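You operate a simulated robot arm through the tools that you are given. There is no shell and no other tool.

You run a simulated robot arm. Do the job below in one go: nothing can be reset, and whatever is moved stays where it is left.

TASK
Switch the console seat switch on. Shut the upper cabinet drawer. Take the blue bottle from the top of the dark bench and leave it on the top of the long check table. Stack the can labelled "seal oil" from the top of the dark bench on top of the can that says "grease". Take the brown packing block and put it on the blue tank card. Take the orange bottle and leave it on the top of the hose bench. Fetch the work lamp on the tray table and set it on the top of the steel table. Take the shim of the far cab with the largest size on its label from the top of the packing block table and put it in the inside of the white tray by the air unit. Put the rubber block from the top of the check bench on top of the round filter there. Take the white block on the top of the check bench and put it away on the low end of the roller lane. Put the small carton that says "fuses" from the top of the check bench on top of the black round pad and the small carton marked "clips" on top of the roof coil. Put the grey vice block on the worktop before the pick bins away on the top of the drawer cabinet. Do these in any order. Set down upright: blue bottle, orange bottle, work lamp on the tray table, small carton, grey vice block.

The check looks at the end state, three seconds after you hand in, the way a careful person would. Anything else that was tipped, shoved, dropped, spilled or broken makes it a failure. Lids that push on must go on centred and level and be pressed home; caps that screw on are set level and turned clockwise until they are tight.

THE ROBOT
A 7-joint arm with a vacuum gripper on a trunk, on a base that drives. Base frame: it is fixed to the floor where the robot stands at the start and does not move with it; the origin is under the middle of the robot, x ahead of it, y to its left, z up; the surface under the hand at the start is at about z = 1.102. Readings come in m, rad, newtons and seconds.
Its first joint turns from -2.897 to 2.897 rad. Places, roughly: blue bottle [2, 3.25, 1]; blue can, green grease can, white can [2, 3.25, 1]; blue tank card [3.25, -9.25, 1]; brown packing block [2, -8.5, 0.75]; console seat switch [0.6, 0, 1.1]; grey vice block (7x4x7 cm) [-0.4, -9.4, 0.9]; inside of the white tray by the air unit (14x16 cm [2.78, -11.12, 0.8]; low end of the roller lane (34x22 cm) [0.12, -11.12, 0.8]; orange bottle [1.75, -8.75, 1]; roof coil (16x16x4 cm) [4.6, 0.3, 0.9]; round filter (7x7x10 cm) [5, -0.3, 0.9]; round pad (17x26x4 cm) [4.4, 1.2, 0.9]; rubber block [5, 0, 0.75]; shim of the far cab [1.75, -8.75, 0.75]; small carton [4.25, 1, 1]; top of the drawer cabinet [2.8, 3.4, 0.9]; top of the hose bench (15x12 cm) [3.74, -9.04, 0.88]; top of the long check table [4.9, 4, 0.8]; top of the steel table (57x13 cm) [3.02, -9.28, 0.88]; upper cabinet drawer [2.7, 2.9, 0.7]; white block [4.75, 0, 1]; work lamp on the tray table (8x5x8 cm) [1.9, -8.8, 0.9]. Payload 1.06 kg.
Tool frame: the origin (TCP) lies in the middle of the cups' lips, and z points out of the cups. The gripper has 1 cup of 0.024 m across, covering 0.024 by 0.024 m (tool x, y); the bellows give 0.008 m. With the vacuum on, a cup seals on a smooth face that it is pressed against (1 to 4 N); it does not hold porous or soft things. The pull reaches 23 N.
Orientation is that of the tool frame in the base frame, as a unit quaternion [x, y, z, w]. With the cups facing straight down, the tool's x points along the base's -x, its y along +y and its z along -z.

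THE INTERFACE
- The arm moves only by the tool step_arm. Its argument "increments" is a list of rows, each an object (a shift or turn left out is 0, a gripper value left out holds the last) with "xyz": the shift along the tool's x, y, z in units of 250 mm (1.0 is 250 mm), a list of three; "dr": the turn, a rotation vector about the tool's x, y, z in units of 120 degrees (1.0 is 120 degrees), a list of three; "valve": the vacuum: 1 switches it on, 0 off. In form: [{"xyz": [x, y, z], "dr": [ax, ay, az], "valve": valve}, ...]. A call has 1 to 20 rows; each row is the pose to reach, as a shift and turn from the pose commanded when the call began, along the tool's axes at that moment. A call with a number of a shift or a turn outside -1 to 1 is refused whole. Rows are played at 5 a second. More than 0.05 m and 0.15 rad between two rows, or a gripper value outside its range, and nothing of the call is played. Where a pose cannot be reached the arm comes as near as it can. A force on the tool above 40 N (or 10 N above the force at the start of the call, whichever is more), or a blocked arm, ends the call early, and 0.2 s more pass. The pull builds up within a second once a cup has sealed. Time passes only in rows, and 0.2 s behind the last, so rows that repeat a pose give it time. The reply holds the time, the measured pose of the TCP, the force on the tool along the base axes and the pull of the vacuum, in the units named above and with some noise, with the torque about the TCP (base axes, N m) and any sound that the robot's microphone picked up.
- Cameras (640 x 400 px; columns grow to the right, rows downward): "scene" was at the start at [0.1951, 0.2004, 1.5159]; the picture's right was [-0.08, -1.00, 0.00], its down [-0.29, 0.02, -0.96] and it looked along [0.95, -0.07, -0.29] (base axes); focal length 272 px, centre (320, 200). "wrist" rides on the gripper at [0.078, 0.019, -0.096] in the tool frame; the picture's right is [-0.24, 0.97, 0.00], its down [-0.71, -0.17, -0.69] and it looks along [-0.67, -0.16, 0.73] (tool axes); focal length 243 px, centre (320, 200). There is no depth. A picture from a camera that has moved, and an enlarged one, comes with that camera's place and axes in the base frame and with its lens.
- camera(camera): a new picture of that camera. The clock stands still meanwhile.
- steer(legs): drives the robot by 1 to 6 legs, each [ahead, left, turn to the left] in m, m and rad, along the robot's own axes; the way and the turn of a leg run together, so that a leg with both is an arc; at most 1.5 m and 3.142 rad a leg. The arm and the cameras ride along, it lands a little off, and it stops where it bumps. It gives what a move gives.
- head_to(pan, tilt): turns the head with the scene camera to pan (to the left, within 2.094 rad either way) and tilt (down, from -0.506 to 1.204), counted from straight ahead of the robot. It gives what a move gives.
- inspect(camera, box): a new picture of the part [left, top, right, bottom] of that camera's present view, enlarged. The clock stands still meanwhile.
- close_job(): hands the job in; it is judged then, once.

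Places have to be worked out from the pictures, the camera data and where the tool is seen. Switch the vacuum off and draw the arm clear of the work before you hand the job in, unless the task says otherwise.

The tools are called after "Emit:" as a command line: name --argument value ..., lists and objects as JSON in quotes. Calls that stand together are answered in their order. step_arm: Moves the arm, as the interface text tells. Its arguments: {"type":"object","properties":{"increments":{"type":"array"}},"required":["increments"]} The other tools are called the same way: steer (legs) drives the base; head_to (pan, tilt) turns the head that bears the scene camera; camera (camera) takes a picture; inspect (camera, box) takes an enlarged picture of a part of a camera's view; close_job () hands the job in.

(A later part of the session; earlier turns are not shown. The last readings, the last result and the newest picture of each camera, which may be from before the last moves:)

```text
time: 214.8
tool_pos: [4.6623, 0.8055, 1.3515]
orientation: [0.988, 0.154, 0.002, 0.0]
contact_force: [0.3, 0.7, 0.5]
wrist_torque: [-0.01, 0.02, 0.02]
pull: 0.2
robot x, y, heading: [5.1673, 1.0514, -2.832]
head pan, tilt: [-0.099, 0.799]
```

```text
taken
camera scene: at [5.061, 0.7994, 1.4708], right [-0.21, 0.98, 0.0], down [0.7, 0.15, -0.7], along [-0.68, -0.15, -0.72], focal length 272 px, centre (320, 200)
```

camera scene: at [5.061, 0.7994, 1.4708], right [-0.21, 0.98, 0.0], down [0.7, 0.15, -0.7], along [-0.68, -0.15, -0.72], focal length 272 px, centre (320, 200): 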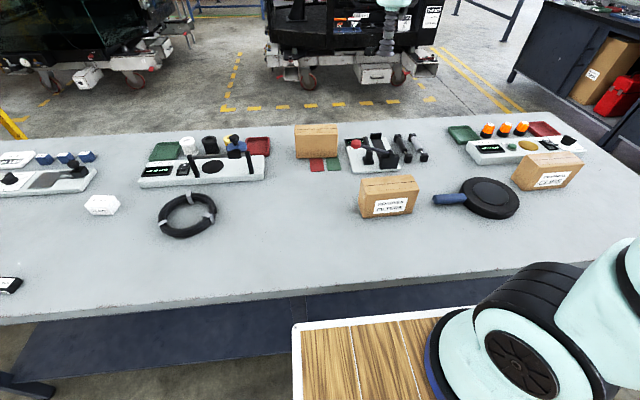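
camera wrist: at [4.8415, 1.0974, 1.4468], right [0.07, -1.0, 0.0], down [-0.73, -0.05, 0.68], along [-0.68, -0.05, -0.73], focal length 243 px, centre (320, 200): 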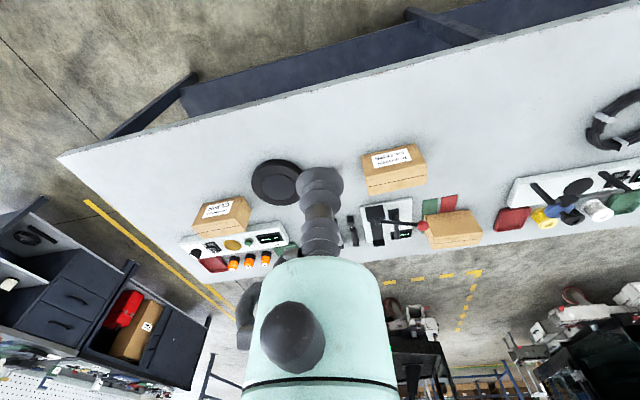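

I'm close now. I move the hand out over the back carton at a safe height.

Emit:
step_arm --increments '[{"xyz": [-0.17, 0.02, 0.0]}, {"xyz": [-0.34, 0.04, 0.0]}, {"xyz": [-0.51, 0.06, 0.0]}, {"xyz": [-0.68, 0.08, 0.03]}, {"xyz": [-0.85, 0.1, 0.06]}, {"xyz": [-0.99, 0.12, 0.1]}]'

Emit:
step_arm --increments '[{"xyz": [-0.16, 0.02, 0.06]}, {"xyz": [-0.32, 0.04, 0.12]}, {"xyz": [-0.48, 0.06, 0.18]}, {"xyz": [-0.62, 0.08, 0.26]}, {"xyz": [-0.72, 0.09, 0.36]}, {"xyz": [-0.748, 0.09, 0.5]}, {"xyz": [-0.748, 0.09, 0.6]}, {"xyz": [-0.748, 0.09, 0.6]}]'

Emit:
camera --camera "wrist"

Emit:
inspect --camera "scene" --box '[240, 40, 420, 190]'

```text
time: 216.2
tool_pos: [4.4367, 0.7005, 1.3259]
orientation: [0.988, 0.153, 0.003, 0.001]
contact_force: [0.2, -0.7, 0.5]
wrist_torque: [-0.03, -0.02, 0.01]
pull: 0.0
robot x, y, heading: [5.1699, 1.0457, -2.83]
head pan, tilt: [-0.099, 0.799]
```

```text
time: 218.0
tool_pos: [4.2643, 0.6241, 1.1744]
orientation: [0.988, 0.154, 0.002, 0.0]
contact_force: [0.3, 0.1, -0.4]
wrist_torque: [0.0, -0.01, 0.04]
pull: 0.0
out of reach, approached as far as the arm can: row 5
robot x, y, heading: [5.1713, 1.0478, -2.836]
head pan, tilt: [-0.099, 0.799]
```

```text
taken
camera wrist: at [4.3448, 0.6304, 1.2699], right [0.07, -1.0, 0.0], down [-0.73, -0.05, 0.68], along [-0.68, -0.05, -0.73], focal length 243 px, centre (320, 200)
```

wrist: 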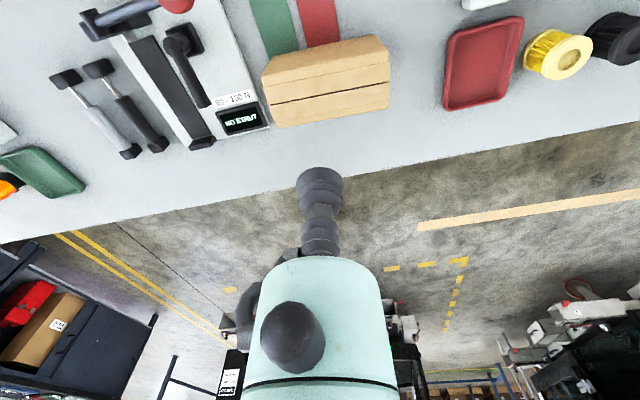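

```text
2.67 times, centred on (330, 115) of scene
camera zoom: at [5.0609, 0.7995, 1.4707], right [-0.21, 0.98, 0.0], down [0.7, 0.15, -0.7], along [-0.68, -0.15, -0.72], focal length 725 px, centre (293, 427)
```

zoom: 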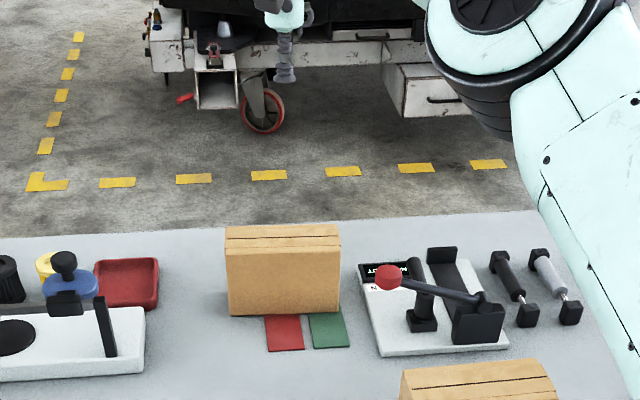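

The carton is below and a bit nearer than the cup. I zoom in to see its top face and seam.

Emit:
inspect --camera "wrist" --box '[230, 0, 430, 140]'

```text
2.86 times, centred on (330, 70) of wrist
camera zoom: at [4.3448, 0.6304, 1.2699], right [0.07, -1.0, 0.0], down [-0.73, -0.05, 0.68], along [-0.68, -0.05, -0.73], focal length 693 px, centre (291, 571)
```

zoom: 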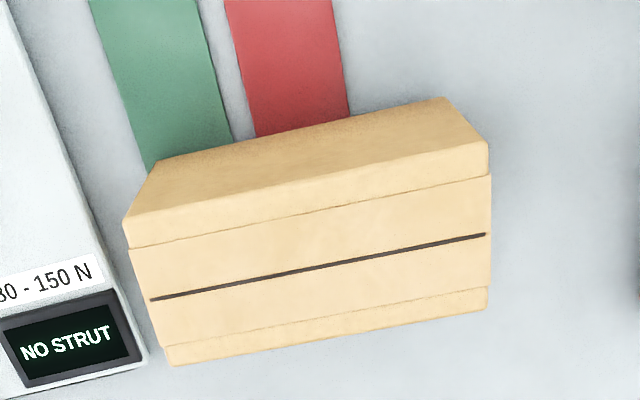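

Carton top ≈ 0.961, centre (4.236, 0.612), about 15×6.5 cm. That's at the edge of my reach, so I roll 5 cm closer (there's 10 cm to the bench) and re-aim.

Emit:
steer --legs '[[0.05, 0, 0]]'

Emit:
camera --camera "wrist"

```text
time: 218.9
tool_pos: [4.218, 0.6071, 1.1747]
orientation: [0.988, 0.154, 0.003, 0.001]
contact_force: [-0.7, 0.0, 0.0]
wrist_torque: [-0.03, 0.01, -0.02]
pull: 0.1
robot x, y, heading: [5.123, 1.0344, -2.835]
head pan, tilt: [-0.099, 0.799]
```

```text
taken
camera wrist: at [4.2971, 0.615, 1.2701], right [0.07, -1.0, 0.0], down [-0.73, -0.05, 0.68], along [-0.68, -0.05, -0.73], focal length 243 px, centre (320, 200)
```

wrist: 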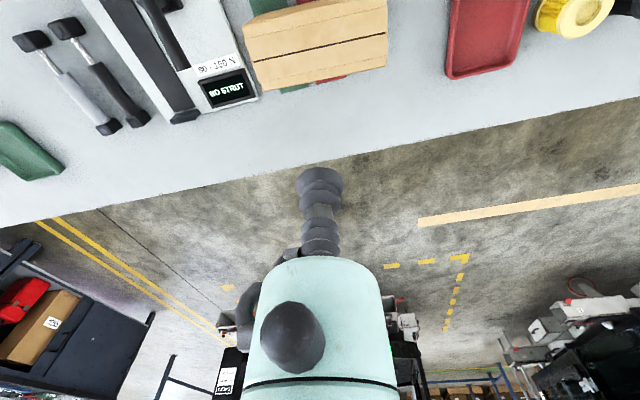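

The seam centre is again at (4.235, 0.610). I centre over it and go down to z≈1.03.

Emit:
step_arm --increments '[{"xyz": [0.073, 0.007, 0.1]}, {"xyz": [0.073, 0.007, 0.25]}, {"xyz": [0.073, 0.007, 0.4]}, {"xyz": [0.073, 0.007, 0.56]}, {"xyz": [0.073, 0.007, 0.56]}]'

Emit:
camera --camera "wrist"

Emit:
inspect --camera "scene" --box '[240, 40, 420, 190]'

```text
time: 220.1
tool_pos: [4.2364, 0.6124, 1.0348]
orientation: [0.988, 0.154, 0.002, 0.001]
contact_force: [0.3, 0.4, 0.7]
wrist_torque: [0.0, 0.03, -0.02]
pull: 0.0
robot x, y, heading: [5.1218, 1.0324, -2.831]
head pan, tilt: [-0.099, 0.799]
```

```text
taken
camera wrist: at [4.3161, 0.6191, 1.1302], right [0.07, -1.0, 0.0], down [-0.73, -0.05, 0.68], along [-0.68, -0.05, -0.73], focal length 243 px, centre (320, 200)
```

wrist: 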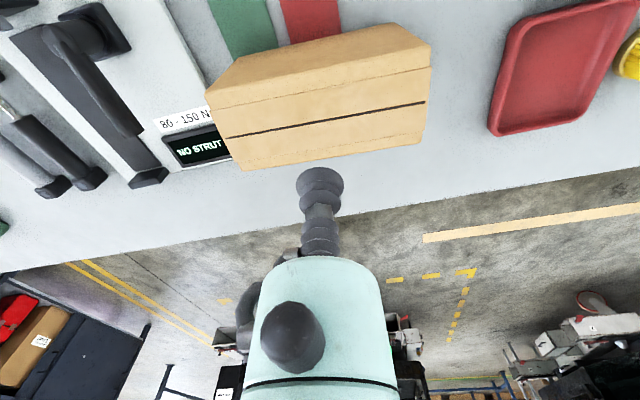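

```text
2.67 times, centred on (330, 115) of scene
camera zoom: at [5.0131, 0.7842, 1.4707], right [-0.21, 0.98, 0.0], down [0.7, 0.15, -0.7], along [-0.68, -0.15, -0.72], focal length 725 px, centre (293, 427)
```

zoom: 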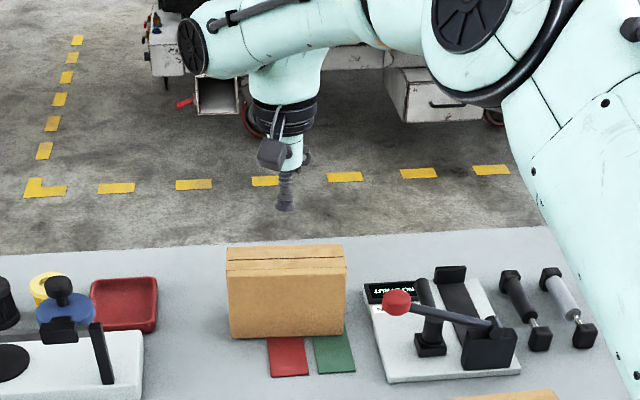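

Aligned, with the top at z≈0.96. I go down with vacuum on.

Emit:
step_arm --increments '[{"xyz": [0, 0.008, 0.12], "valve": 1}, {"xyz": [0, 0.008, 0.24], "valve": 1}, {"xyz": [0, 0.008, 0.28], "valve": 1}, {"xyz": [0, 0.008, 0.295], "valve": 1}, {"xyz": [0, 0.008, 0.305], "valve": 1}, {"xyz": [0, 0.008, 0.305], "valve": 1}, {"xyz": [0, 0.008, 0.305], "valve": 1}]'

```text
time: 221.7
tool_pos: [4.2374, 0.6106, 0.9593]
orientation: [0.988, 0.154, 0.002, 0.001]
contact_force: [-2.5, 1.4, 16.1]
wrist_torque: [0.01, 0.04, -0.01]
pull: 23.3
robot x, y, heading: [5.1192, 1.0347, -2.837]
head pan, tilt: [-0.099, 0.799]
```

Sealed (23 N). I lift the carton and meanwhile zoom on the pad to fix its centre.

Emit:
step_arm --increments '[{"xyz": [0, 0, -0.04], "valve": 1}, {"xyz": [0, 0, -0.14], "valve": 1}, {"xyz": [0, 0, -0.3], "valve": 1}, {"xyz": [0, 0, -0.46], "valve": 1}, {"xyz": [0, 0, -0.62], "valve": 1}, {"xyz": [0, 0, -0.78], "valve": 1}, {"xyz": [0, 0, -0.9], "valve": 1}, {"xyz": [0.1, 0, -0.96], "valve": 1}, {"xyz": [0.2, 0, -0.96], "valve": 1}, {"xyz": [0.2, 0, -0.96], "valve": 1}]'

Emit:
inspect --camera "scene" --box '[400, 100, 640, 260]'

Emit:
camera --camera "wrist"

```text
time: 223.9
tool_pos: [4.284, 0.624, 1.1974]
orientation: [0.988, 0.154, 0.003, 0.001]
contact_force: [0.3, -0.3, -3.7]
wrist_torque: [0.01, 0.02, 0.02]
pull: 23.1
robot x, y, heading: [5.1223, 1.0354, -2.831]
head pan, tilt: [-0.099, 0.799]
```

```text
2.50 times, centred on (520, 180) of scene
camera zoom: at [5.0129, 0.7841, 1.4707], right [-0.21, 0.98, 0.0], down [0.7, 0.15, -0.7], along [-0.68, -0.15, -0.72], focal length 679 px, centre (-180, 250)
```

zoom: 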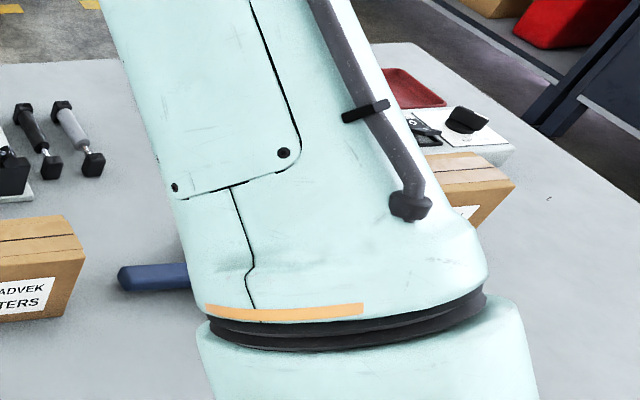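

```text
taken
camera wrist: at [4.3632, 0.632, 1.2944], right [0.07, -1.0, 0.0], down [-0.73, -0.05, 0.68], along [-0.68, -0.05, -0.73], focal length 243 px, centre (320, 200)
```

wrist: 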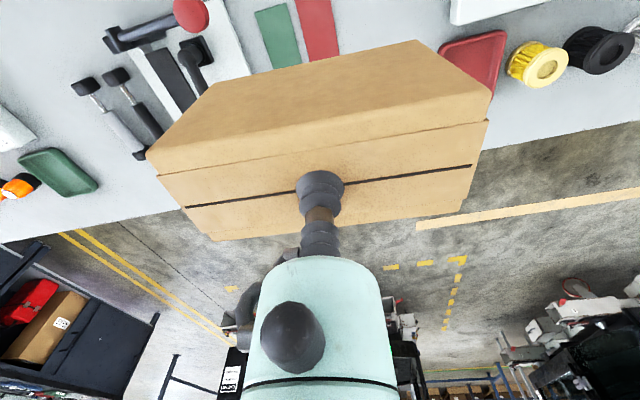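

The carton weighs about 3.7 N. I carry it toward the pad, stopping short on its left so the pad stays visible.

Emit:
step_arm --increments '[{"xyz": [0.1, -0.127, 0], "valve": 1}, {"xyz": [0.2, -0.253, 0], "valve": 1}, {"xyz": [0.3, -0.38, 0], "valve": 1}, {"xyz": [0.4, -0.507, 0], "valve": 1}, {"xyz": [0.488, -0.633, 0], "valve": 1}]'

Emit:
step_arm --increments '[{"xyz": [0.1, -0.127, 0], "valve": 1}, {"xyz": [0.2, -0.253, 0], "valve": 1}, {"xyz": [0.3, -0.38, 0], "valve": 1}, {"xyz": [0.4, -0.507, 0], "valve": 1}, {"xyz": [0.488, -0.633, 0], "valve": 1}, {"xyz": [0.488, -0.633, 0], "valve": 1}]'

Emit:
camera --camera "wrist"

Emit:
camera --camera "scene"

```text
time: 225.1
tool_pos: [4.3515, 0.8126, 1.1984]
orientation: [0.988, 0.155, 0.002, 0.001]
contact_force: [0.5, -0.9, -3.0]
wrist_torque: [0.04, 0.0, 0.0]
pull: 23.2
robot x, y, heading: [5.122, 1.0321, -2.829]
head pan, tilt: [-0.099, 0.799]
```

```text
time: 226.5
tool_pos: [4.4194, 1.0016, 1.199]
orientation: [0.988, 0.154, 0.003, 0.001]
contact_force: [-0.4, 0.6, -3.7]
wrist_torque: [0.02, 0.01, -0.03]
pull: 23.0
robot x, y, heading: [5.1257, 1.0357, -2.834]
head pan, tilt: [-0.099, 0.799]
```

```text
taken
camera wrist: at [4.4983, 1.0086, 1.295], right [0.07, -1.0, 0.0], down [-0.73, -0.05, 0.68], along [-0.68, -0.05, -0.73], focal length 243 px, centre (320, 200)
```

wrist: 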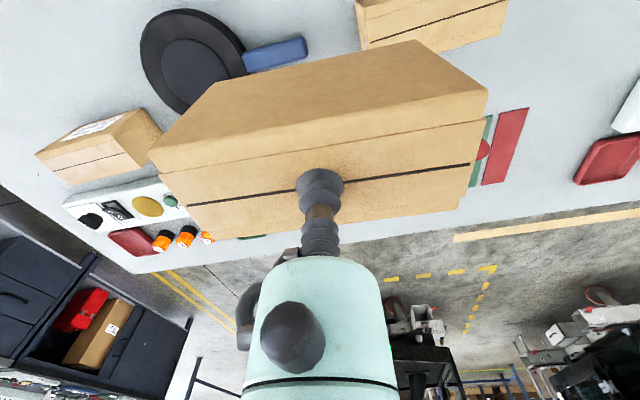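

```text
taken
camera scene: at [5.013, 0.7841, 1.4707], right [-0.21, 0.98, 0.0], down [0.7, 0.15, -0.7], along [-0.68, -0.15, -0.72], focal length 272 px, centre (320, 200)
```

scene: 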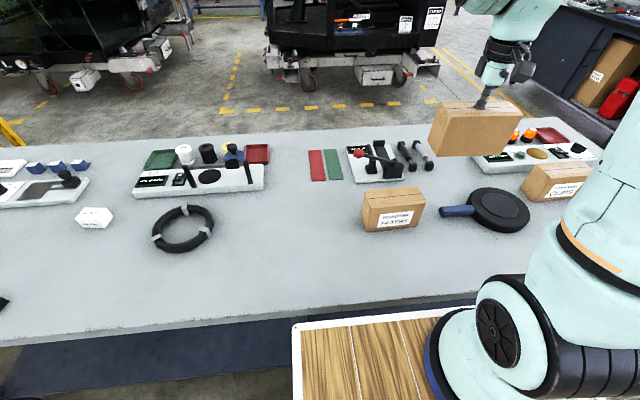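

Both views show the pad now; I zoom in to fix its centre.

Emit:
inspect --camera "wrist" --box '[120, 0, 320, 125]'

Emit:
inspect --camera "scene" --box '[420, 140, 620, 265]'

```text
3.20 times, centred on (220, 62) of wrist
camera zoom: at [4.4983, 1.0086, 1.295], right [0.07, -1.0, 0.0], down [-0.73, -0.05, 0.68], along [-0.68, -0.05, -0.73], focal length 776 px, centre (640, 640)
```

zoom: 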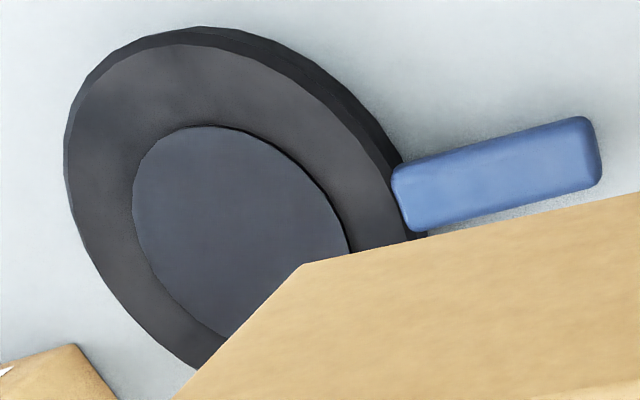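

```text
3.20 times, centred on (520, 202) of scene
camera zoom: at [5.013, 0.7841, 1.4707], right [-0.21, 0.98, 0.0], down [0.7, 0.15, -0.7], along [-0.68, -0.15, -0.72], focal length 870 px, centre (-320, 192)
```

zoom: 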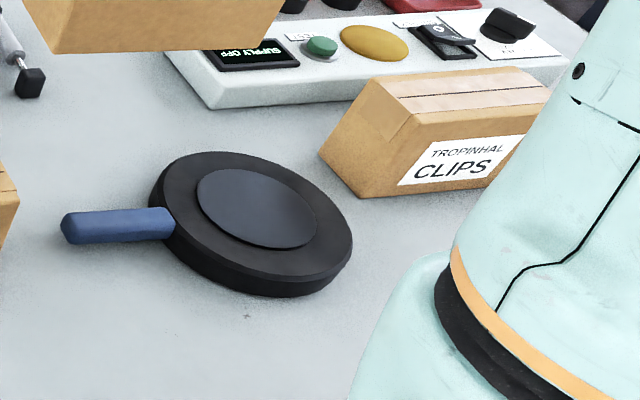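

Pad centre ≈ (4.379, 1.182), top ≈ 0.90. I move over it and lower to just above.

Emit:
step_arm --increments '[{"xyz": [0.015, -0.18, 0], "valve": 1}, {"xyz": [0.03, -0.36, 0], "valve": 1}, {"xyz": [0.05, -0.54, 0], "valve": 1}, {"xyz": [0.066, -0.736, 0], "valve": 1}, {"xyz": [0.066, -0.736, 0.15], "valve": 1}, {"xyz": [0.066, -0.736, 0.3], "valve": 1}, {"xyz": [0.066, -0.736, 0.45], "valve": 1}, {"xyz": [0.066, -0.736, 0.6], "valve": 1}, {"xyz": [0.066, -0.736, 0.68], "valve": 1}, {"xyz": [0.066, -0.736, 0.68], "valve": 1}]'

Emit:
camera --camera "wrist"

Emit:
inspect --camera "scene" --box '[400, 100, 640, 265]'

```text
time: 228.7
tool_pos: [4.3817, 1.1825, 1.0283]
orientation: [0.988, 0.154, 0.003, 0.001]
contact_force: [-0.1, -0.5, -3.7]
wrist_torque: [0.03, 0.01, 0.03]
pull: 22.6
robot x, y, heading: [5.1244, 1.0341, -2.831]
head pan, tilt: [-0.099, 0.799]
```

```text
taken
camera wrist: at [4.4608, 1.1882, 1.1244], right [0.07, -1.0, 0.0], down [-0.73, -0.05, 0.68], along [-0.68, -0.05, -0.73], focal length 243 px, centre (320, 200)
```

wrist: 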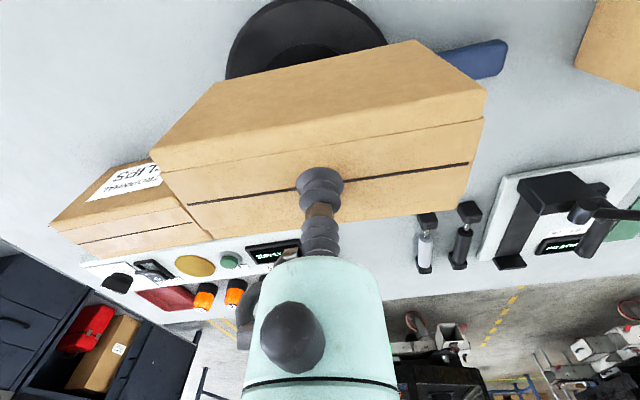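

```text
2.42 times, centred on (520, 182) of scene
camera zoom: at [5.013, 0.7842, 1.4707], right [-0.21, 0.98, 0.0], down [0.7, 0.15, -0.7], along [-0.68, -0.15, -0.72], focal length 659 px, centre (-165, 242)
```

zoom: 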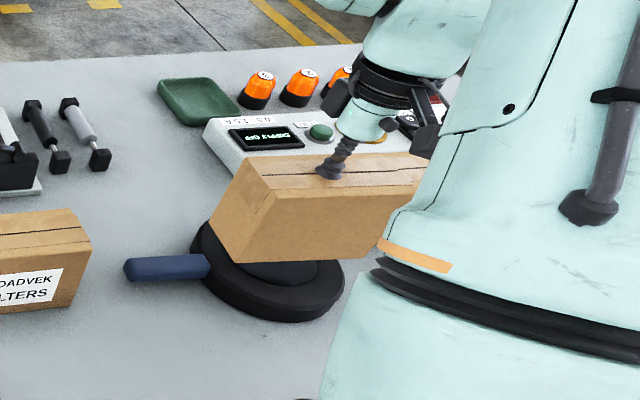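

Projection shows the carton centre over the pad centre, and it clears the CLIPS carton. I lower in small steps to contact.

Emit:
step_arm --increments '[{"xyz": [0, 0, 0.03], "valve": 1}, {"xyz": [0, 0, 0.06], "valve": 1}, {"xyz": [0, 0, 0.075], "valve": 1}, {"xyz": [0, 0, 0.085], "valve": 1}, {"xyz": [0, 0, 0.085], "valve": 1}]'

```text
time: 229.9
tool_pos: [4.3803, 1.182, 1.0078]
orientation: [0.988, 0.154, 0.003, 0.0]
contact_force: [-0.2, -0.6, -3.7]
wrist_torque: [-0.02, 0.0, 0.02]
pull: 23.2
robot x, y, heading: [5.1216, 1.0338, -2.833]
head pan, tilt: [-0.099, 0.799]
```

Emit:
step_arm --increments '[{"xyz": [0, 0, 0.01], "valve": 1}, {"xyz": [0, 0, 0.02], "valve": 1}, {"xyz": [0, 0, 0.028], "valve": 1}, {"xyz": [0, 0, 0.028], "valve": 1}]'

```text
time: 230.9
tool_pos: [4.3804, 1.182, 0.9997]
orientation: [0.988, 0.153, 0.003, 0.001]
contact_force: [-0.1, -0.8, -3.9]
wrist_torque: [0.0, -0.02, 0.0]
pull: 23.1
robot x, y, heading: [5.1224, 1.0341, -2.831]
head pan, tilt: [-0.099, 0.799]
```

Emit:
step_arm --increments '[{"xyz": [0, 0, 0.01], "valve": 1}, {"xyz": [0, 0, 0.018], "valve": 1}, {"xyz": [0, 0, 0.025], "valve": 1}, {"xyz": [0, 0, 0.025], "valve": 1}]'

```text
time: 231.9
tool_pos: [4.3806, 1.181, 0.9943]
orientation: [0.988, 0.154, 0.003, -0.001]
contact_force: [0.0, 0.2, -2.7]
wrist_torque: [-0.05, 0.02, 0.05]
pull: 22.8
robot x, y, heading: [5.1203, 1.0386, -2.829]
head pan, tilt: [-0.099, 0.799]
```

The force is just starting to change at 0.994; 2 mm more.

Emit:
step_arm --increments '[{"xyz": [0, 0, 0.006], "valve": 1}, {"xyz": [0, 0, 0.01], "valve": 1}, {"xyz": [0, 0, 0.01], "valve": 1}]'

```text
time: 232.7
tool_pos: [4.3802, 1.1811, 0.9933]
orientation: [0.988, 0.154, 0.002, 0.001]
contact_force: [0.8, -2.3, 12.2]
wrist_torque: [0.03, 0.02, 0.05]
pull: 22.9
robot x, y, heading: [5.1243, 1.0346, -2.835]
head pan, tilt: [-0.099, 0.799]
```

Contact is firm. I release, wait, and rise.

Emit:
step_arm --increments '[{"xyz": [0, 0, 0], "valve": 0}, {"xyz": [0, 0, 0], "valve": 0}, {"xyz": [0, 0, 0], "valve": 0}, {"xyz": [0, 0, -0.02], "valve": 0}, {"xyz": [0, 0, -0.06], "valve": 0}, {"xyz": [0, 0, -0.18], "valve": 0}, {"xyz": [0, 0, -0.34], "valve": 0}, {"xyz": [0, 0.05, -0.5], "valve": 0}, {"xyz": [0, 0.2, -0.6], "valve": 0}, {"xyz": [0, 0.38, -0.66], "valve": 0}]'

Emit:
camera --camera "wrist"

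Emit:
inspect --camera "scene" --box '[400, 100, 640, 265]'

```text
time: 234.9
tool_pos: [4.4086, 1.0904, 1.1578]
orientation: [0.988, 0.153, 0.004, 0.002]
contact_force: [-0.2, -0.1, 0.4]
wrist_torque: [-0.02, 0.01, 0.0]
pull: 0.0
robot x, y, heading: [5.1179, 1.031, -2.833]
head pan, tilt: [-0.099, 0.799]
```

```text
taken
camera wrist: at [4.4883, 1.0982, 1.2531], right [0.07, -1.0, 0.0], down [-0.73, -0.05, 0.68], along [-0.68, -0.05, -0.73], focal length 243 px, centre (320, 200)
```

wrist: 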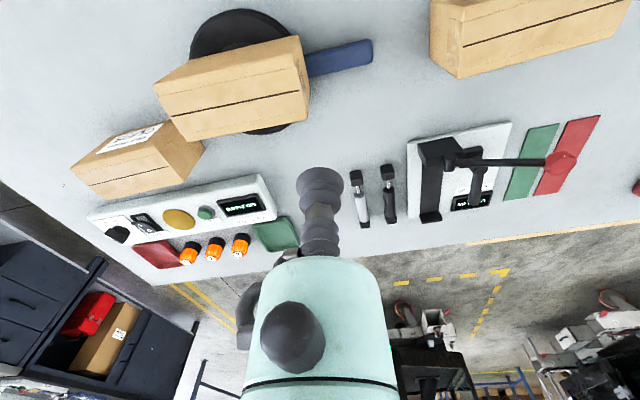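

```text
2.42 times, centred on (520, 182) of scene
camera zoom: at [5.0125, 0.7847, 1.4708], right [-0.21, 0.98, 0.0], down [0.7, 0.15, -0.7], along [-0.68, -0.14, -0.72], focal length 659 px, centre (-165, 242)
```

zoom: 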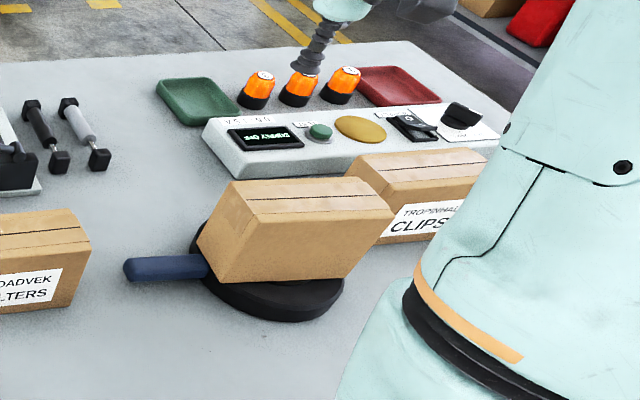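

The carton rests on the pad. Now CLIPS: I zoom in to locate its top and the gap to its neighbour.

Emit:
inspect --camera "wrist" --box '[50, 20, 330, 220]'

Emit:
inspect --camera "scene" --box '[480, 120, 640, 220]'

```text
2.00 times, centred on (190, 120) of wrist
camera zoom: at [4.4883, 1.0982, 1.2531], right [0.07, -1.0, 0.0], down [-0.73, -0.05, 0.68], along [-0.68, -0.05, -0.73], focal length 485 px, centre (580, 360)
```

zoom: 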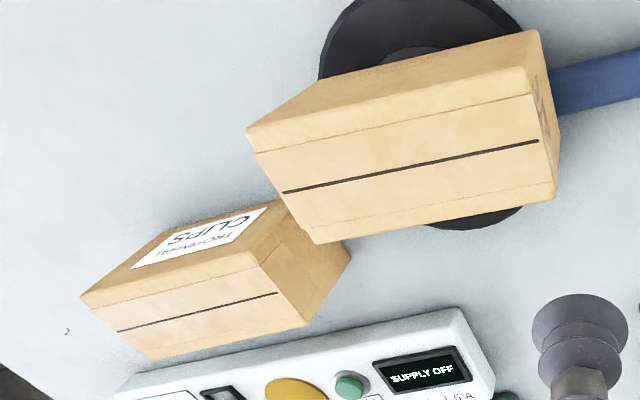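

```text
4.00 times, centred on (560, 170) of scene
camera zoom: at [5.0125, 0.7847, 1.4708], right [-0.21, 0.98, 0.0], down [0.7, 0.15, -0.7], along [-0.68, -0.14, -0.72], focal length 1087 px, centre (-640, 320)
```

zoom: 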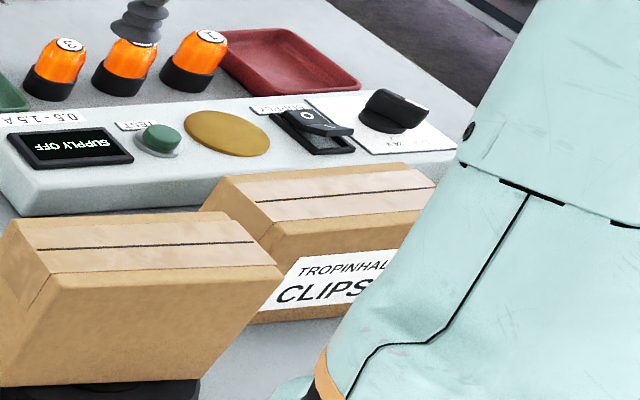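

CLIPS top centre ≈ (4.244, 1.368, 0.960). I move the hand over it.

Emit:
step_arm --increments '[{"xyz": [0, 0, -0.15]}, {"xyz": [-0.03, -0.15, -0.15]}, {"xyz": [-0.06, -0.3, -0.15]}, {"xyz": [-0.1, -0.46, -0.15]}, {"xyz": [-0.14, -0.63, -0.15]}]'

Emit:
step_arm --increments '[{"xyz": [-0.03, -0.15, 0]}, {"xyz": [-0.06, -0.3, 0]}, {"xyz": [-0.1, -0.46, 0]}, {"xyz": [-0.149, -0.628, 0]}, {"xyz": [-0.149, -0.628, 0.15]}, {"xyz": [-0.149, -0.628, 0.3]}, {"xyz": [-0.149, -0.628, 0.45]}, {"xyz": [-0.149, -0.628, 0.45]}]'

Emit:
camera --camera "wrist"

```text
time: 236.1
tool_pos: [4.3278, 1.23, 1.1946]
orientation: [0.988, 0.154, 0.003, 0.001]
contact_force: [-0.5, 0.1, 0.9]
wrist_torque: [0.04, 0.03, 0.04]
pull: 0.0
robot x, y, heading: [5.1228, 1.0329, -2.829]
head pan, tilt: [-0.099, 0.799]
```

```text
time: 237.9
tool_pos: [4.2458, 1.3684, 1.0803]
orientation: [0.988, 0.154, 0.002, 0.001]
contact_force: [0.2, -0.1, -0.2]
wrist_torque: [-0.01, 0.01, 0.01]
pull: 0.1
robot x, y, heading: [5.1241, 1.0316, -2.831]
head pan, tilt: [-0.099, 0.799]
```

```text
taken
camera wrist: at [4.3247, 1.3756, 1.176], right [0.07, -1.0, 0.0], down [-0.73, -0.05, 0.68], along [-0.68, -0.05, -0.73], focal length 243 px, centre (320, 200)
```

wrist: 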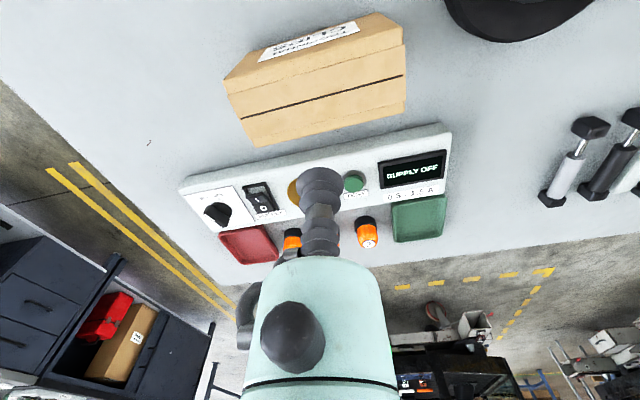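

The seam centre is at (4.250, 1.367), under the cup to within 4 mm. I go down with vacuum on.

Emit:
step_arm --increments '[{"xyz": [0.014, 0.003, 0.14], "valve": 1}, {"xyz": [0.014, 0.003, 0.28], "valve": 1}, {"xyz": [0.014, 0.003, 0.4], "valve": 1}, {"xyz": [0.014, 0.003, 0.45], "valve": 1}, {"xyz": [0.014, 0.003, 0.475], "valve": 1}, {"xyz": [0.014, 0.003, 0.49], "valve": 1}, {"xyz": [0.014, 0.003, 0.49], "valve": 1}, {"xyz": [0.014, 0.003, 0.49], "valve": 1}]'

```text
time: 239.7
tool_pos: [4.2494, 1.368, 0.9595]
orientation: [0.988, 0.155, 0.002, -0.001]
contact_force: [-0.5, 1.4, 12.8]
wrist_torque: [0.0, 0.05, 0.01]
pull: 23.5
robot x, y, heading: [5.1219, 1.0314, -2.834]
head pan, tilt: [-0.099, 0.799]
```

Sealed. I lift to 1.21 and carry it left along the bench toward the coil.

Emit:
step_arm --increments '[{"xyz": [0, 0, -0.04], "valve": 1}, {"xyz": [0, 0, -0.16], "valve": 1}, {"xyz": [0, 0, -0.32], "valve": 1}, {"xyz": [0, 0, -0.48], "valve": 1}, {"xyz": [0, 0, -0.64], "valve": 1}, {"xyz": [0, 0, -0.8], "valve": 1}, {"xyz": [0, 0, -0.98], "valve": 1}, {"xyz": [0.03, 0.15, -1.0], "valve": 1}, {"xyz": [0.06, 0.3, -1.0], "valve": 1}, {"xyz": [0.09, 0.46, -1.0], "valve": 1}, {"xyz": [0.11, 0.62, -1.0], "valve": 1}, {"xyz": [0.13, 0.78, -1.0], "valve": 1}, {"xyz": [0.15, 0.94, -1.0], "valve": 1}]'

Emit:
step_arm --increments '[{"xyz": [0.02, 0.16, 0], "valve": 1}, {"xyz": [0.04, 0.32, 0], "valve": 1}, {"xyz": [0.06, 0.48, 0], "valve": 1}, {"xyz": [0.08, 0.64, 0], "valve": 1}, {"xyz": [0.1, 0.8, 0], "valve": 1}, {"xyz": [0.12, 0.96, 0], "valve": 1}]'

Emit:
step_arm --increments '[{"xyz": [0.03, 0.16, 0], "valve": 1}, {"xyz": [0.06, 0.32, 0], "valve": 1}, {"xyz": [0.09, 0.48, 0], "valve": 1}, {"xyz": [0.12, 0.64, 0], "valve": 1}, {"xyz": [0.15, 0.8, 0], "valve": 1}, {"xyz": [0.15, 0.96, 0], "valve": 1}, {"xyz": [0.15, 0.96, 0], "valve": 1}]'

Emit:
camera --camera "wrist"

Emit:
camera --camera "scene"

```text
time: 242.5
tool_pos: [4.3555, 1.1558, 1.2093]
orientation: [0.988, 0.154, 0.003, 0.001]
contact_force: [-0.3, 0.9, -4.7]
wrist_torque: [0.0, 0.02, -0.01]
pull: 23.3
robot x, y, heading: [5.1201, 1.0309, -2.833]
head pan, tilt: [-0.099, 0.799]
```

```text
time: 243.9
tool_pos: [4.4566, 0.9365, 1.2095]
orientation: [0.988, 0.154, 0.003, 0.0]
contact_force: [0.2, 0.2, -3.7]
wrist_torque: [-0.02, -0.02, -0.01]
pull: 22.2
robot x, y, heading: [5.1199, 1.0317, -2.829]
head pan, tilt: [-0.099, 0.799]
```

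```text
time: 245.5
tool_pos: [4.5655, 0.7196, 1.2097]
orientation: [0.988, 0.153, 0.003, 0.001]
contact_force: [-0.5, -1.3, -3.3]
wrist_torque: [-0.02, -0.01, 0.01]
pull: 22.6
robot x, y, heading: [5.1207, 1.0327, -2.826]
head pan, tilt: [-0.099, 0.799]
```

```text
taken
camera wrist: at [4.6446, 0.7261, 1.3055], right [0.07, -1.0, 0.0], down [-0.73, -0.05, 0.68], along [-0.68, -0.05, -0.73], focal length 243 px, centre (320, 200)
```

wrist: 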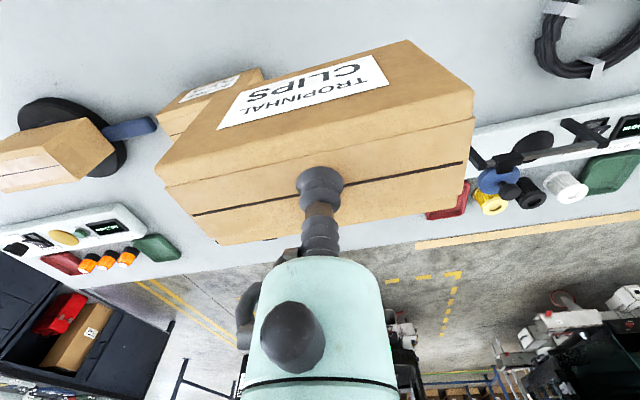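

```text
taken
camera scene: at [5.013, 0.7842, 1.4707], right [-0.21, 0.98, 0.0], down [0.7, 0.15, -0.7], along [-0.68, -0.15, -0.72], focal length 272 px, centre (320, 200)
```

scene: 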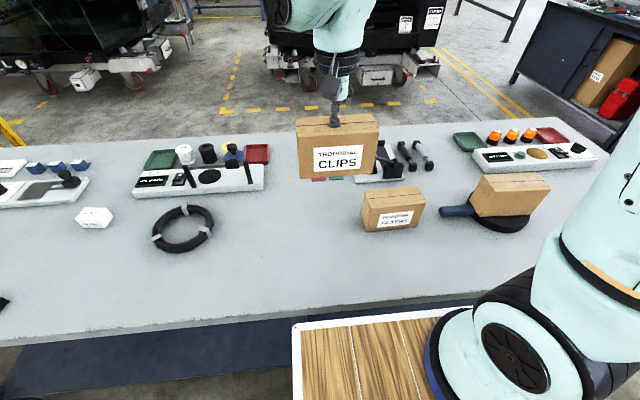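

CLIPS is in hand. I zoom on the coil to find its centre.

Emit:
inspect --camera "scene" --box '[120, 170, 280, 270]'

```text
4.00 times, centred on (200, 220) of scene
camera zoom: at [5.013, 0.7842, 1.4707], right [-0.21, 0.98, 0.0], down [0.7, 0.15, -0.7], along [-0.68, -0.15, -0.72], focal length 1087 px, centre (800, 120)
```

zoom: 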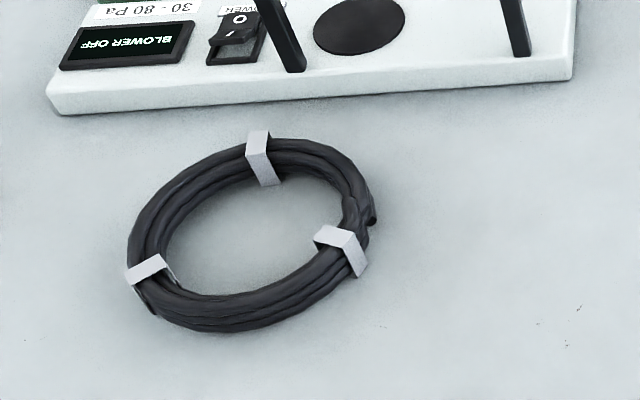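

Coil centre ≈ (4.636, 0.317), ring top ≈ 0.898; the 15 cm carton spans the ring. I carry it over and lower to just above.

Emit:
step_arm --increments '[{"xyz": [-0.02, 0.16, 0], "valve": 1}, {"xyz": [-0.04, 0.32, 0], "valve": 1}, {"xyz": [-0.06, 0.48, 0], "valve": 1}, {"xyz": [-0.08, 0.64, 0], "valve": 1}, {"xyz": [-0.11, 0.81, 0], "valve": 1}]'

Emit:
step_arm --increments '[{"xyz": [-0.02, 0.16, 0], "valve": 1}, {"xyz": [-0.04, 0.32, 0], "valve": 1}, {"xyz": [-0.06, 0.48, 0], "valve": 1}, {"xyz": [-0.08, 0.64, 0], "valve": 1}, {"xyz": [-0.111, 0.81, 0], "valve": 1}, {"xyz": [-0.111, 0.81, 0.15], "valve": 1}, {"xyz": [-0.111, 0.81, 0.3], "valve": 1}, {"xyz": [-0.111, 0.81, 0.45], "valve": 1}, {"xyz": [-0.111, 0.81, 0.6], "valve": 1}, {"xyz": [-0.111, 0.81, 0.7], "valve": 1}, {"xyz": [-0.111, 0.81, 0.7], "valve": 1}]'

Emit:
camera --camera "wrist"

Emit:
inspect --camera "scene" --box '[80, 120, 320, 270]'

```text
time: 246.7
tool_pos: [4.5991, 0.5195, 1.2103]
orientation: [0.988, 0.154, 0.003, 0.002]
contact_force: [-0.8, -0.4, -2.9]
wrist_torque: [-0.05, -0.04, 0.03]
pull: 22.8
robot x, y, heading: [5.1196, 1.0303, -2.833]
head pan, tilt: [-0.099, 0.799]
```

```text
time: 249.1
tool_pos: [4.6363, 0.3166, 1.0362]
orientation: [0.988, 0.154, 0.003, 0.0]
contact_force: [-0.2, -0.6, -2.6]
wrist_torque: [0.01, -0.05, -0.02]
pull: 23.0
robot x, y, heading: [5.1211, 1.0325, -2.834]
head pan, tilt: [-0.099, 0.799]
```

```text
taken
camera wrist: at [4.7156, 0.3234, 1.132], right [0.07, -1.0, 0.0], down [-0.73, -0.05, 0.68], along [-0.68, -0.05, -0.73], focal length 243 px, centre (320, 200)
```

wrist: 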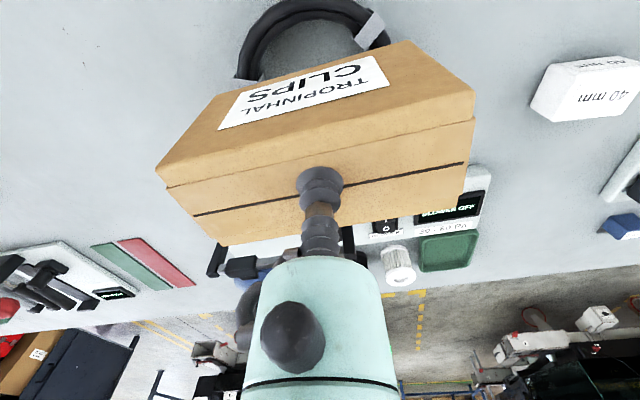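

```text
2.67 times, centred on (200, 195) of scene
camera zoom: at [5.0131, 0.7841, 1.4707], right [-0.21, 0.98, 0.0], down [0.7, 0.15, -0.7], along [-0.68, -0.15, -0.72], focal length 725 px, centre (640, 213)
```

zoom: 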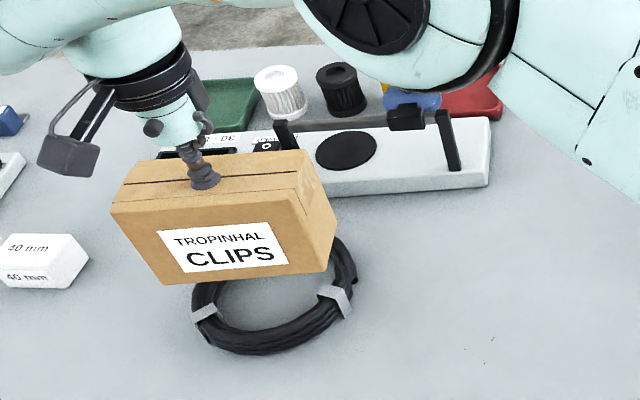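

Alignment checks out. I lower toward contact, expected near z = 1.0.

Emit:
step_arm --increments '[{"xyz": [0, 0, 0.04], "valve": 1}, {"xyz": [0, 0, 0.08], "valve": 1}, {"xyz": [0, 0, 0.11], "valve": 1}, {"xyz": [0, 0, 0.125], "valve": 1}, {"xyz": [0, 0, 0.135], "valve": 1}, {"xyz": [0, 0, 0.135], "valve": 1}]'

```text
time: 250.5
tool_pos: [4.6359, 0.317, 1.0026]
orientation: [0.988, 0.154, 0.003, -0.001]
contact_force: [1.0, 0.4, -3.2]
wrist_torque: [0.0, -0.03, 0.0]
pull: 23.1
robot x, y, heading: [5.1237, 1.0378, -2.834]
head pan, tilt: [-0.099, 0.799]
```

Emit:
step_arm --increments '[{"xyz": [0, 0, 0.01], "valve": 1}, {"xyz": [0, 0, 0.018], "valve": 1}, {"xyz": [0, 0, 0.024], "valve": 1}, {"xyz": [0, 0, 0.024], "valve": 1}]'

```text
time: 251.5
tool_pos: [4.637, 0.3167, 0.9963]
orientation: [0.988, 0.154, 0.003, 0.0]
contact_force: [0.5, 0.2, -2.4]
wrist_torque: [0.0, 0.0, -0.04]
pull: 22.9
robot x, y, heading: [5.1183, 1.0315, -2.836]
head pan, tilt: [-0.099, 0.799]
```

Emit:
step_arm --increments '[{"xyz": [0, 0, 0.01], "valve": 1}, {"xyz": [0, 0, 0.018], "valve": 1}, {"xyz": [0, 0, 0.024], "valve": 1}, {"xyz": [0, 0, 0.024], "valve": 1}]'

```text
time: 252.5
tool_pos: [4.637, 0.3168, 0.9925]
orientation: [0.988, 0.154, 0.002, 0.001]
contact_force: [4.3, -0.8, 17.2]
wrist_torque: [0.04, 0.07, 0.03]
pull: 22.6
robot x, y, heading: [5.1228, 1.0331, -2.833]
head pan, tilt: [-0.099, 0.799]
```

The carton is on the coil (17 N upward). I release and rise, then look.

Emit:
step_arm --increments '[{"xyz": [0, 0, 0], "valve": 0}, {"xyz": [0, 0, 0], "valve": 0}, {"xyz": [0, 0, 0], "valve": 0}, {"xyz": [0, 0, -0.02], "valve": 0}, {"xyz": [0, 0, -0.06], "valve": 0}, {"xyz": [0, 0, -0.18], "valve": 0}, {"xyz": [0, 0, -0.34], "valve": 0}, {"xyz": [0, 0, -0.5], "valve": 0}, {"xyz": [0, 0, -0.66], "valve": 0}]'

Emit:
camera --camera "scene"

Emit:
camera --camera "wrist"

```text
time: 254.5
tool_pos: [4.6366, 0.3161, 1.1557]
orientation: [0.988, 0.154, 0.003, 0.001]
contact_force: [0.1, 0.1, -0.5]
wrist_torque: [0.0, 0.03, -0.05]
pull: 0.0
robot x, y, heading: [5.1225, 1.033, -2.832]
head pan, tilt: [-0.099, 0.799]
```

```text
taken
camera scene: at [5.013, 0.7839, 1.4707], right [-0.21, 0.98, 0.0], down [0.7, 0.15, -0.7], along [-0.68, -0.15, -0.72], focal length 272 px, centre (320, 200)
```

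scene: 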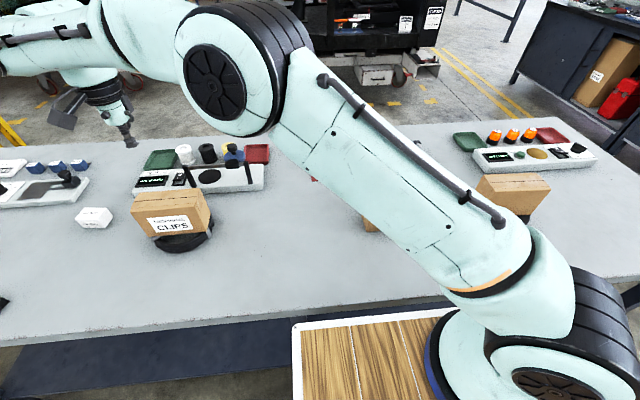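

```text
taken
camera wrist: at [4.7151, 0.3237, 1.2506], right [0.07, -1.0, 0.0], down [-0.73, -0.05, 0.68], along [-0.68, -0.05, -0.73], focal length 243 px, centre (320, 200)
```

wrist: 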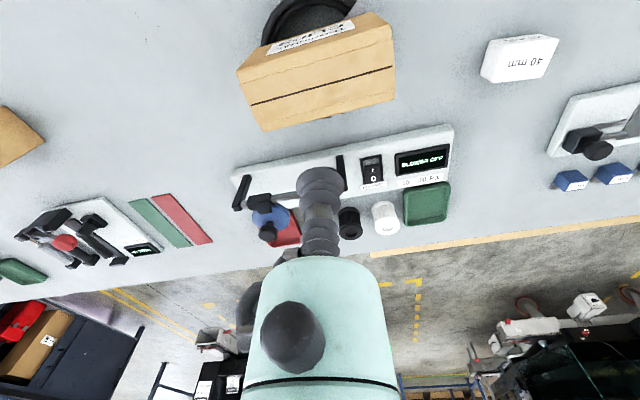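

CLIPS sits level on the coil. I raise the hand and strafe left to the rubber block, filter and white block.

Emit:
step_arm --increments '[{"xyz": [0.05, -0.1, -0.12]}, {"xyz": [0.1, -0.2, -0.24]}, {"xyz": [0.15, -0.35, -0.34]}, {"xyz": [0.2, -0.5, -0.4]}, {"xyz": [0.2, -0.65, -0.4]}, {"xyz": [0.2, -0.8, -0.4]}, {"xyz": [0.2, -0.95, -0.4]}]'

Emit:
steer --legs '[[0, 0.95, 0]]'

Emit:
head_to --pan 0.0 --tilt 0.8

Emit:
camera --camera "scene"

Emit:
camera --camera "wrist"

```text
time: 256.1
tool_pos: [4.6112, 0.5562, 1.2572]
orientation: [0.988, 0.155, 0.003, 0.0]
contact_force: [0.5, 0.3, 0.2]
wrist_torque: [-0.01, 0.01, 0.0]
pull: 0.1
robot x, y, heading: [5.1216, 1.0329, -2.835]
head pan, tilt: [-0.099, 0.799]
```

```text
time: 261.1
tool_pos: [4.9029, -0.3537, 1.2566]
orientation: [0.988, 0.154, 0.002, 0.001]
contact_force: [-0.7, -0.3, 0.4]
wrist_torque: [-0.05, -0.01, 0.01]
pull: 0.1
robot x, y, heading: [5.4117, 0.1219, -2.831]
head pan, tilt: [-0.099, 0.799]
```

```text
time: 261.7
tool_pos: [4.9025, -0.3541, 1.2577]
orientation: [0.988, 0.154, 0.002, 0.0]
contact_force: [0.2, -1.0, -0.5]
wrist_torque: [-0.01, -0.01, -0.03]
pull: 0.0
robot x, y, heading: [5.4156, 0.1219, -2.837]
head pan, tilt: [0.0, 0.799]
```

```text
taken
camera scene: at [5.3059, -0.1352, 1.4707], right [-0.3, 0.95, 0.0], down [0.68, 0.22, -0.7], along [-0.66, -0.21, -0.72], focal length 272 px, centre (320, 200)
```

scene: 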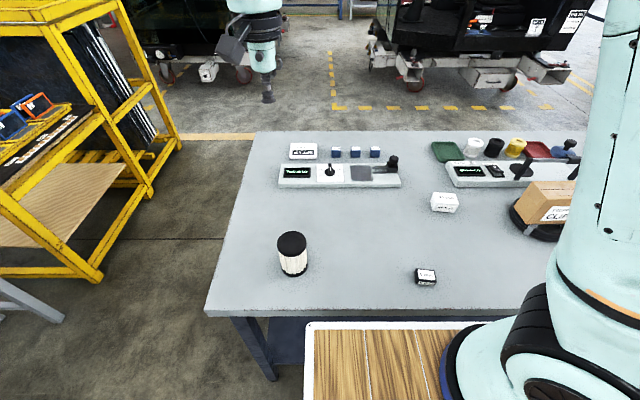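

```text
taken
camera wrist: at [4.9815, -0.3468, 1.352], right [0.07, -1.0, 0.0], down [-0.73, -0.05, 0.68], along [-0.68, -0.05, -0.73], focal length 243 px, centre (320, 200)
```

wrist: 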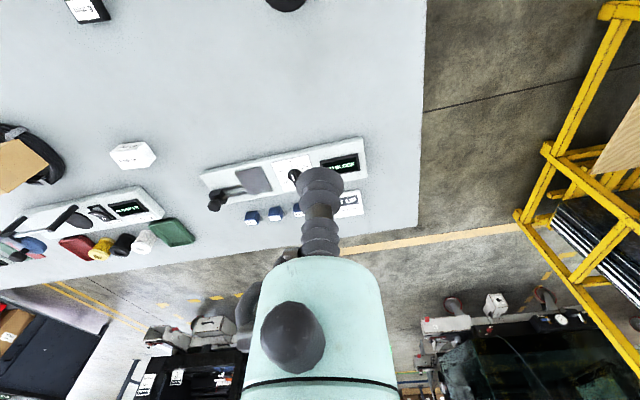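

I see the round filter (black cap), the rubber block with a white label, and the white hexagonal block. I zoom in on them.

Emit:
inspect --camera "scene" --box '[260, 180, 480, 310]'

Emit:
inspect --camera "scene" --box '[390, 240, 470, 300]'

```text
2.91 times, centred on (370, 245) of scene
camera zoom: at [5.3059, -0.1352, 1.4707], right [-0.3, 0.95, 0.0], down [0.68, 0.22, -0.7], along [-0.66, -0.21, -0.72], focal length 790 px, centre (174, 69)
```

zoom: 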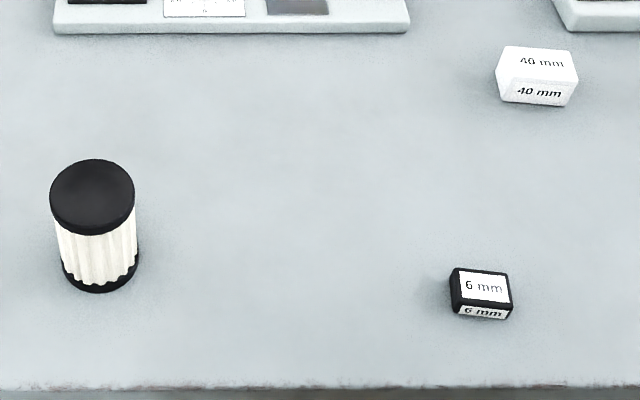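

```text
6.67 times, centred on (430, 270) of scene
camera zoom: at [5.3059, -0.1352, 1.4707], right [-0.3, 0.95, 0.0], down [0.68, 0.22, -0.7], along [-0.66, -0.21, -0.72], focal length 1812 px, centre (-413, -267)
```

zoom: 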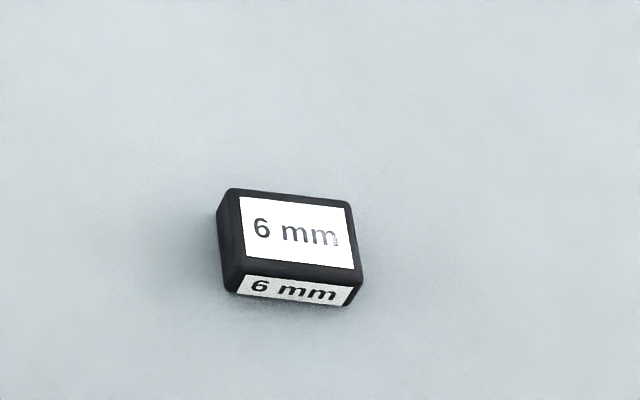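

Rubber block top ≈ (4.922, 0.008), filter top ≈ (4.981, −0.306, 0.957). The block is close to my deck edge, so I back up 15 cm for hand clearance, then move above it.

Emit:
steer --legs '[[-0.15, 0, 0]]'

Emit:
camera --camera "scene"

```text
time: 263.1
tool_pos: [5.045, -0.308, 1.2564]
orientation: [0.988, 0.153, 0.003, 0.001]
contact_force: [0.3, -0.5, -0.2]
wrist_torque: [-0.03, -0.03, 0.03]
pull: 0.0
robot x, y, heading: [5.5553, 0.1666, -2.835]
head pan, tilt: [0.0, 0.799]
```

```text
taken
camera scene: at [5.4485, -0.0896, 1.4707], right [-0.3, 0.95, 0.0], down [0.68, 0.22, -0.7], along [-0.66, -0.21, -0.72], focal length 272 px, centre (320, 200)
```

scene: 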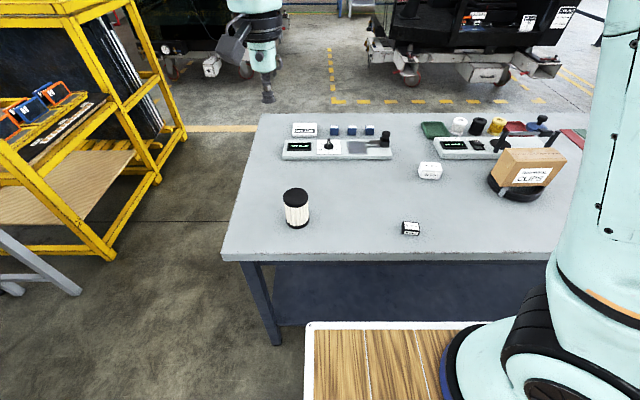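

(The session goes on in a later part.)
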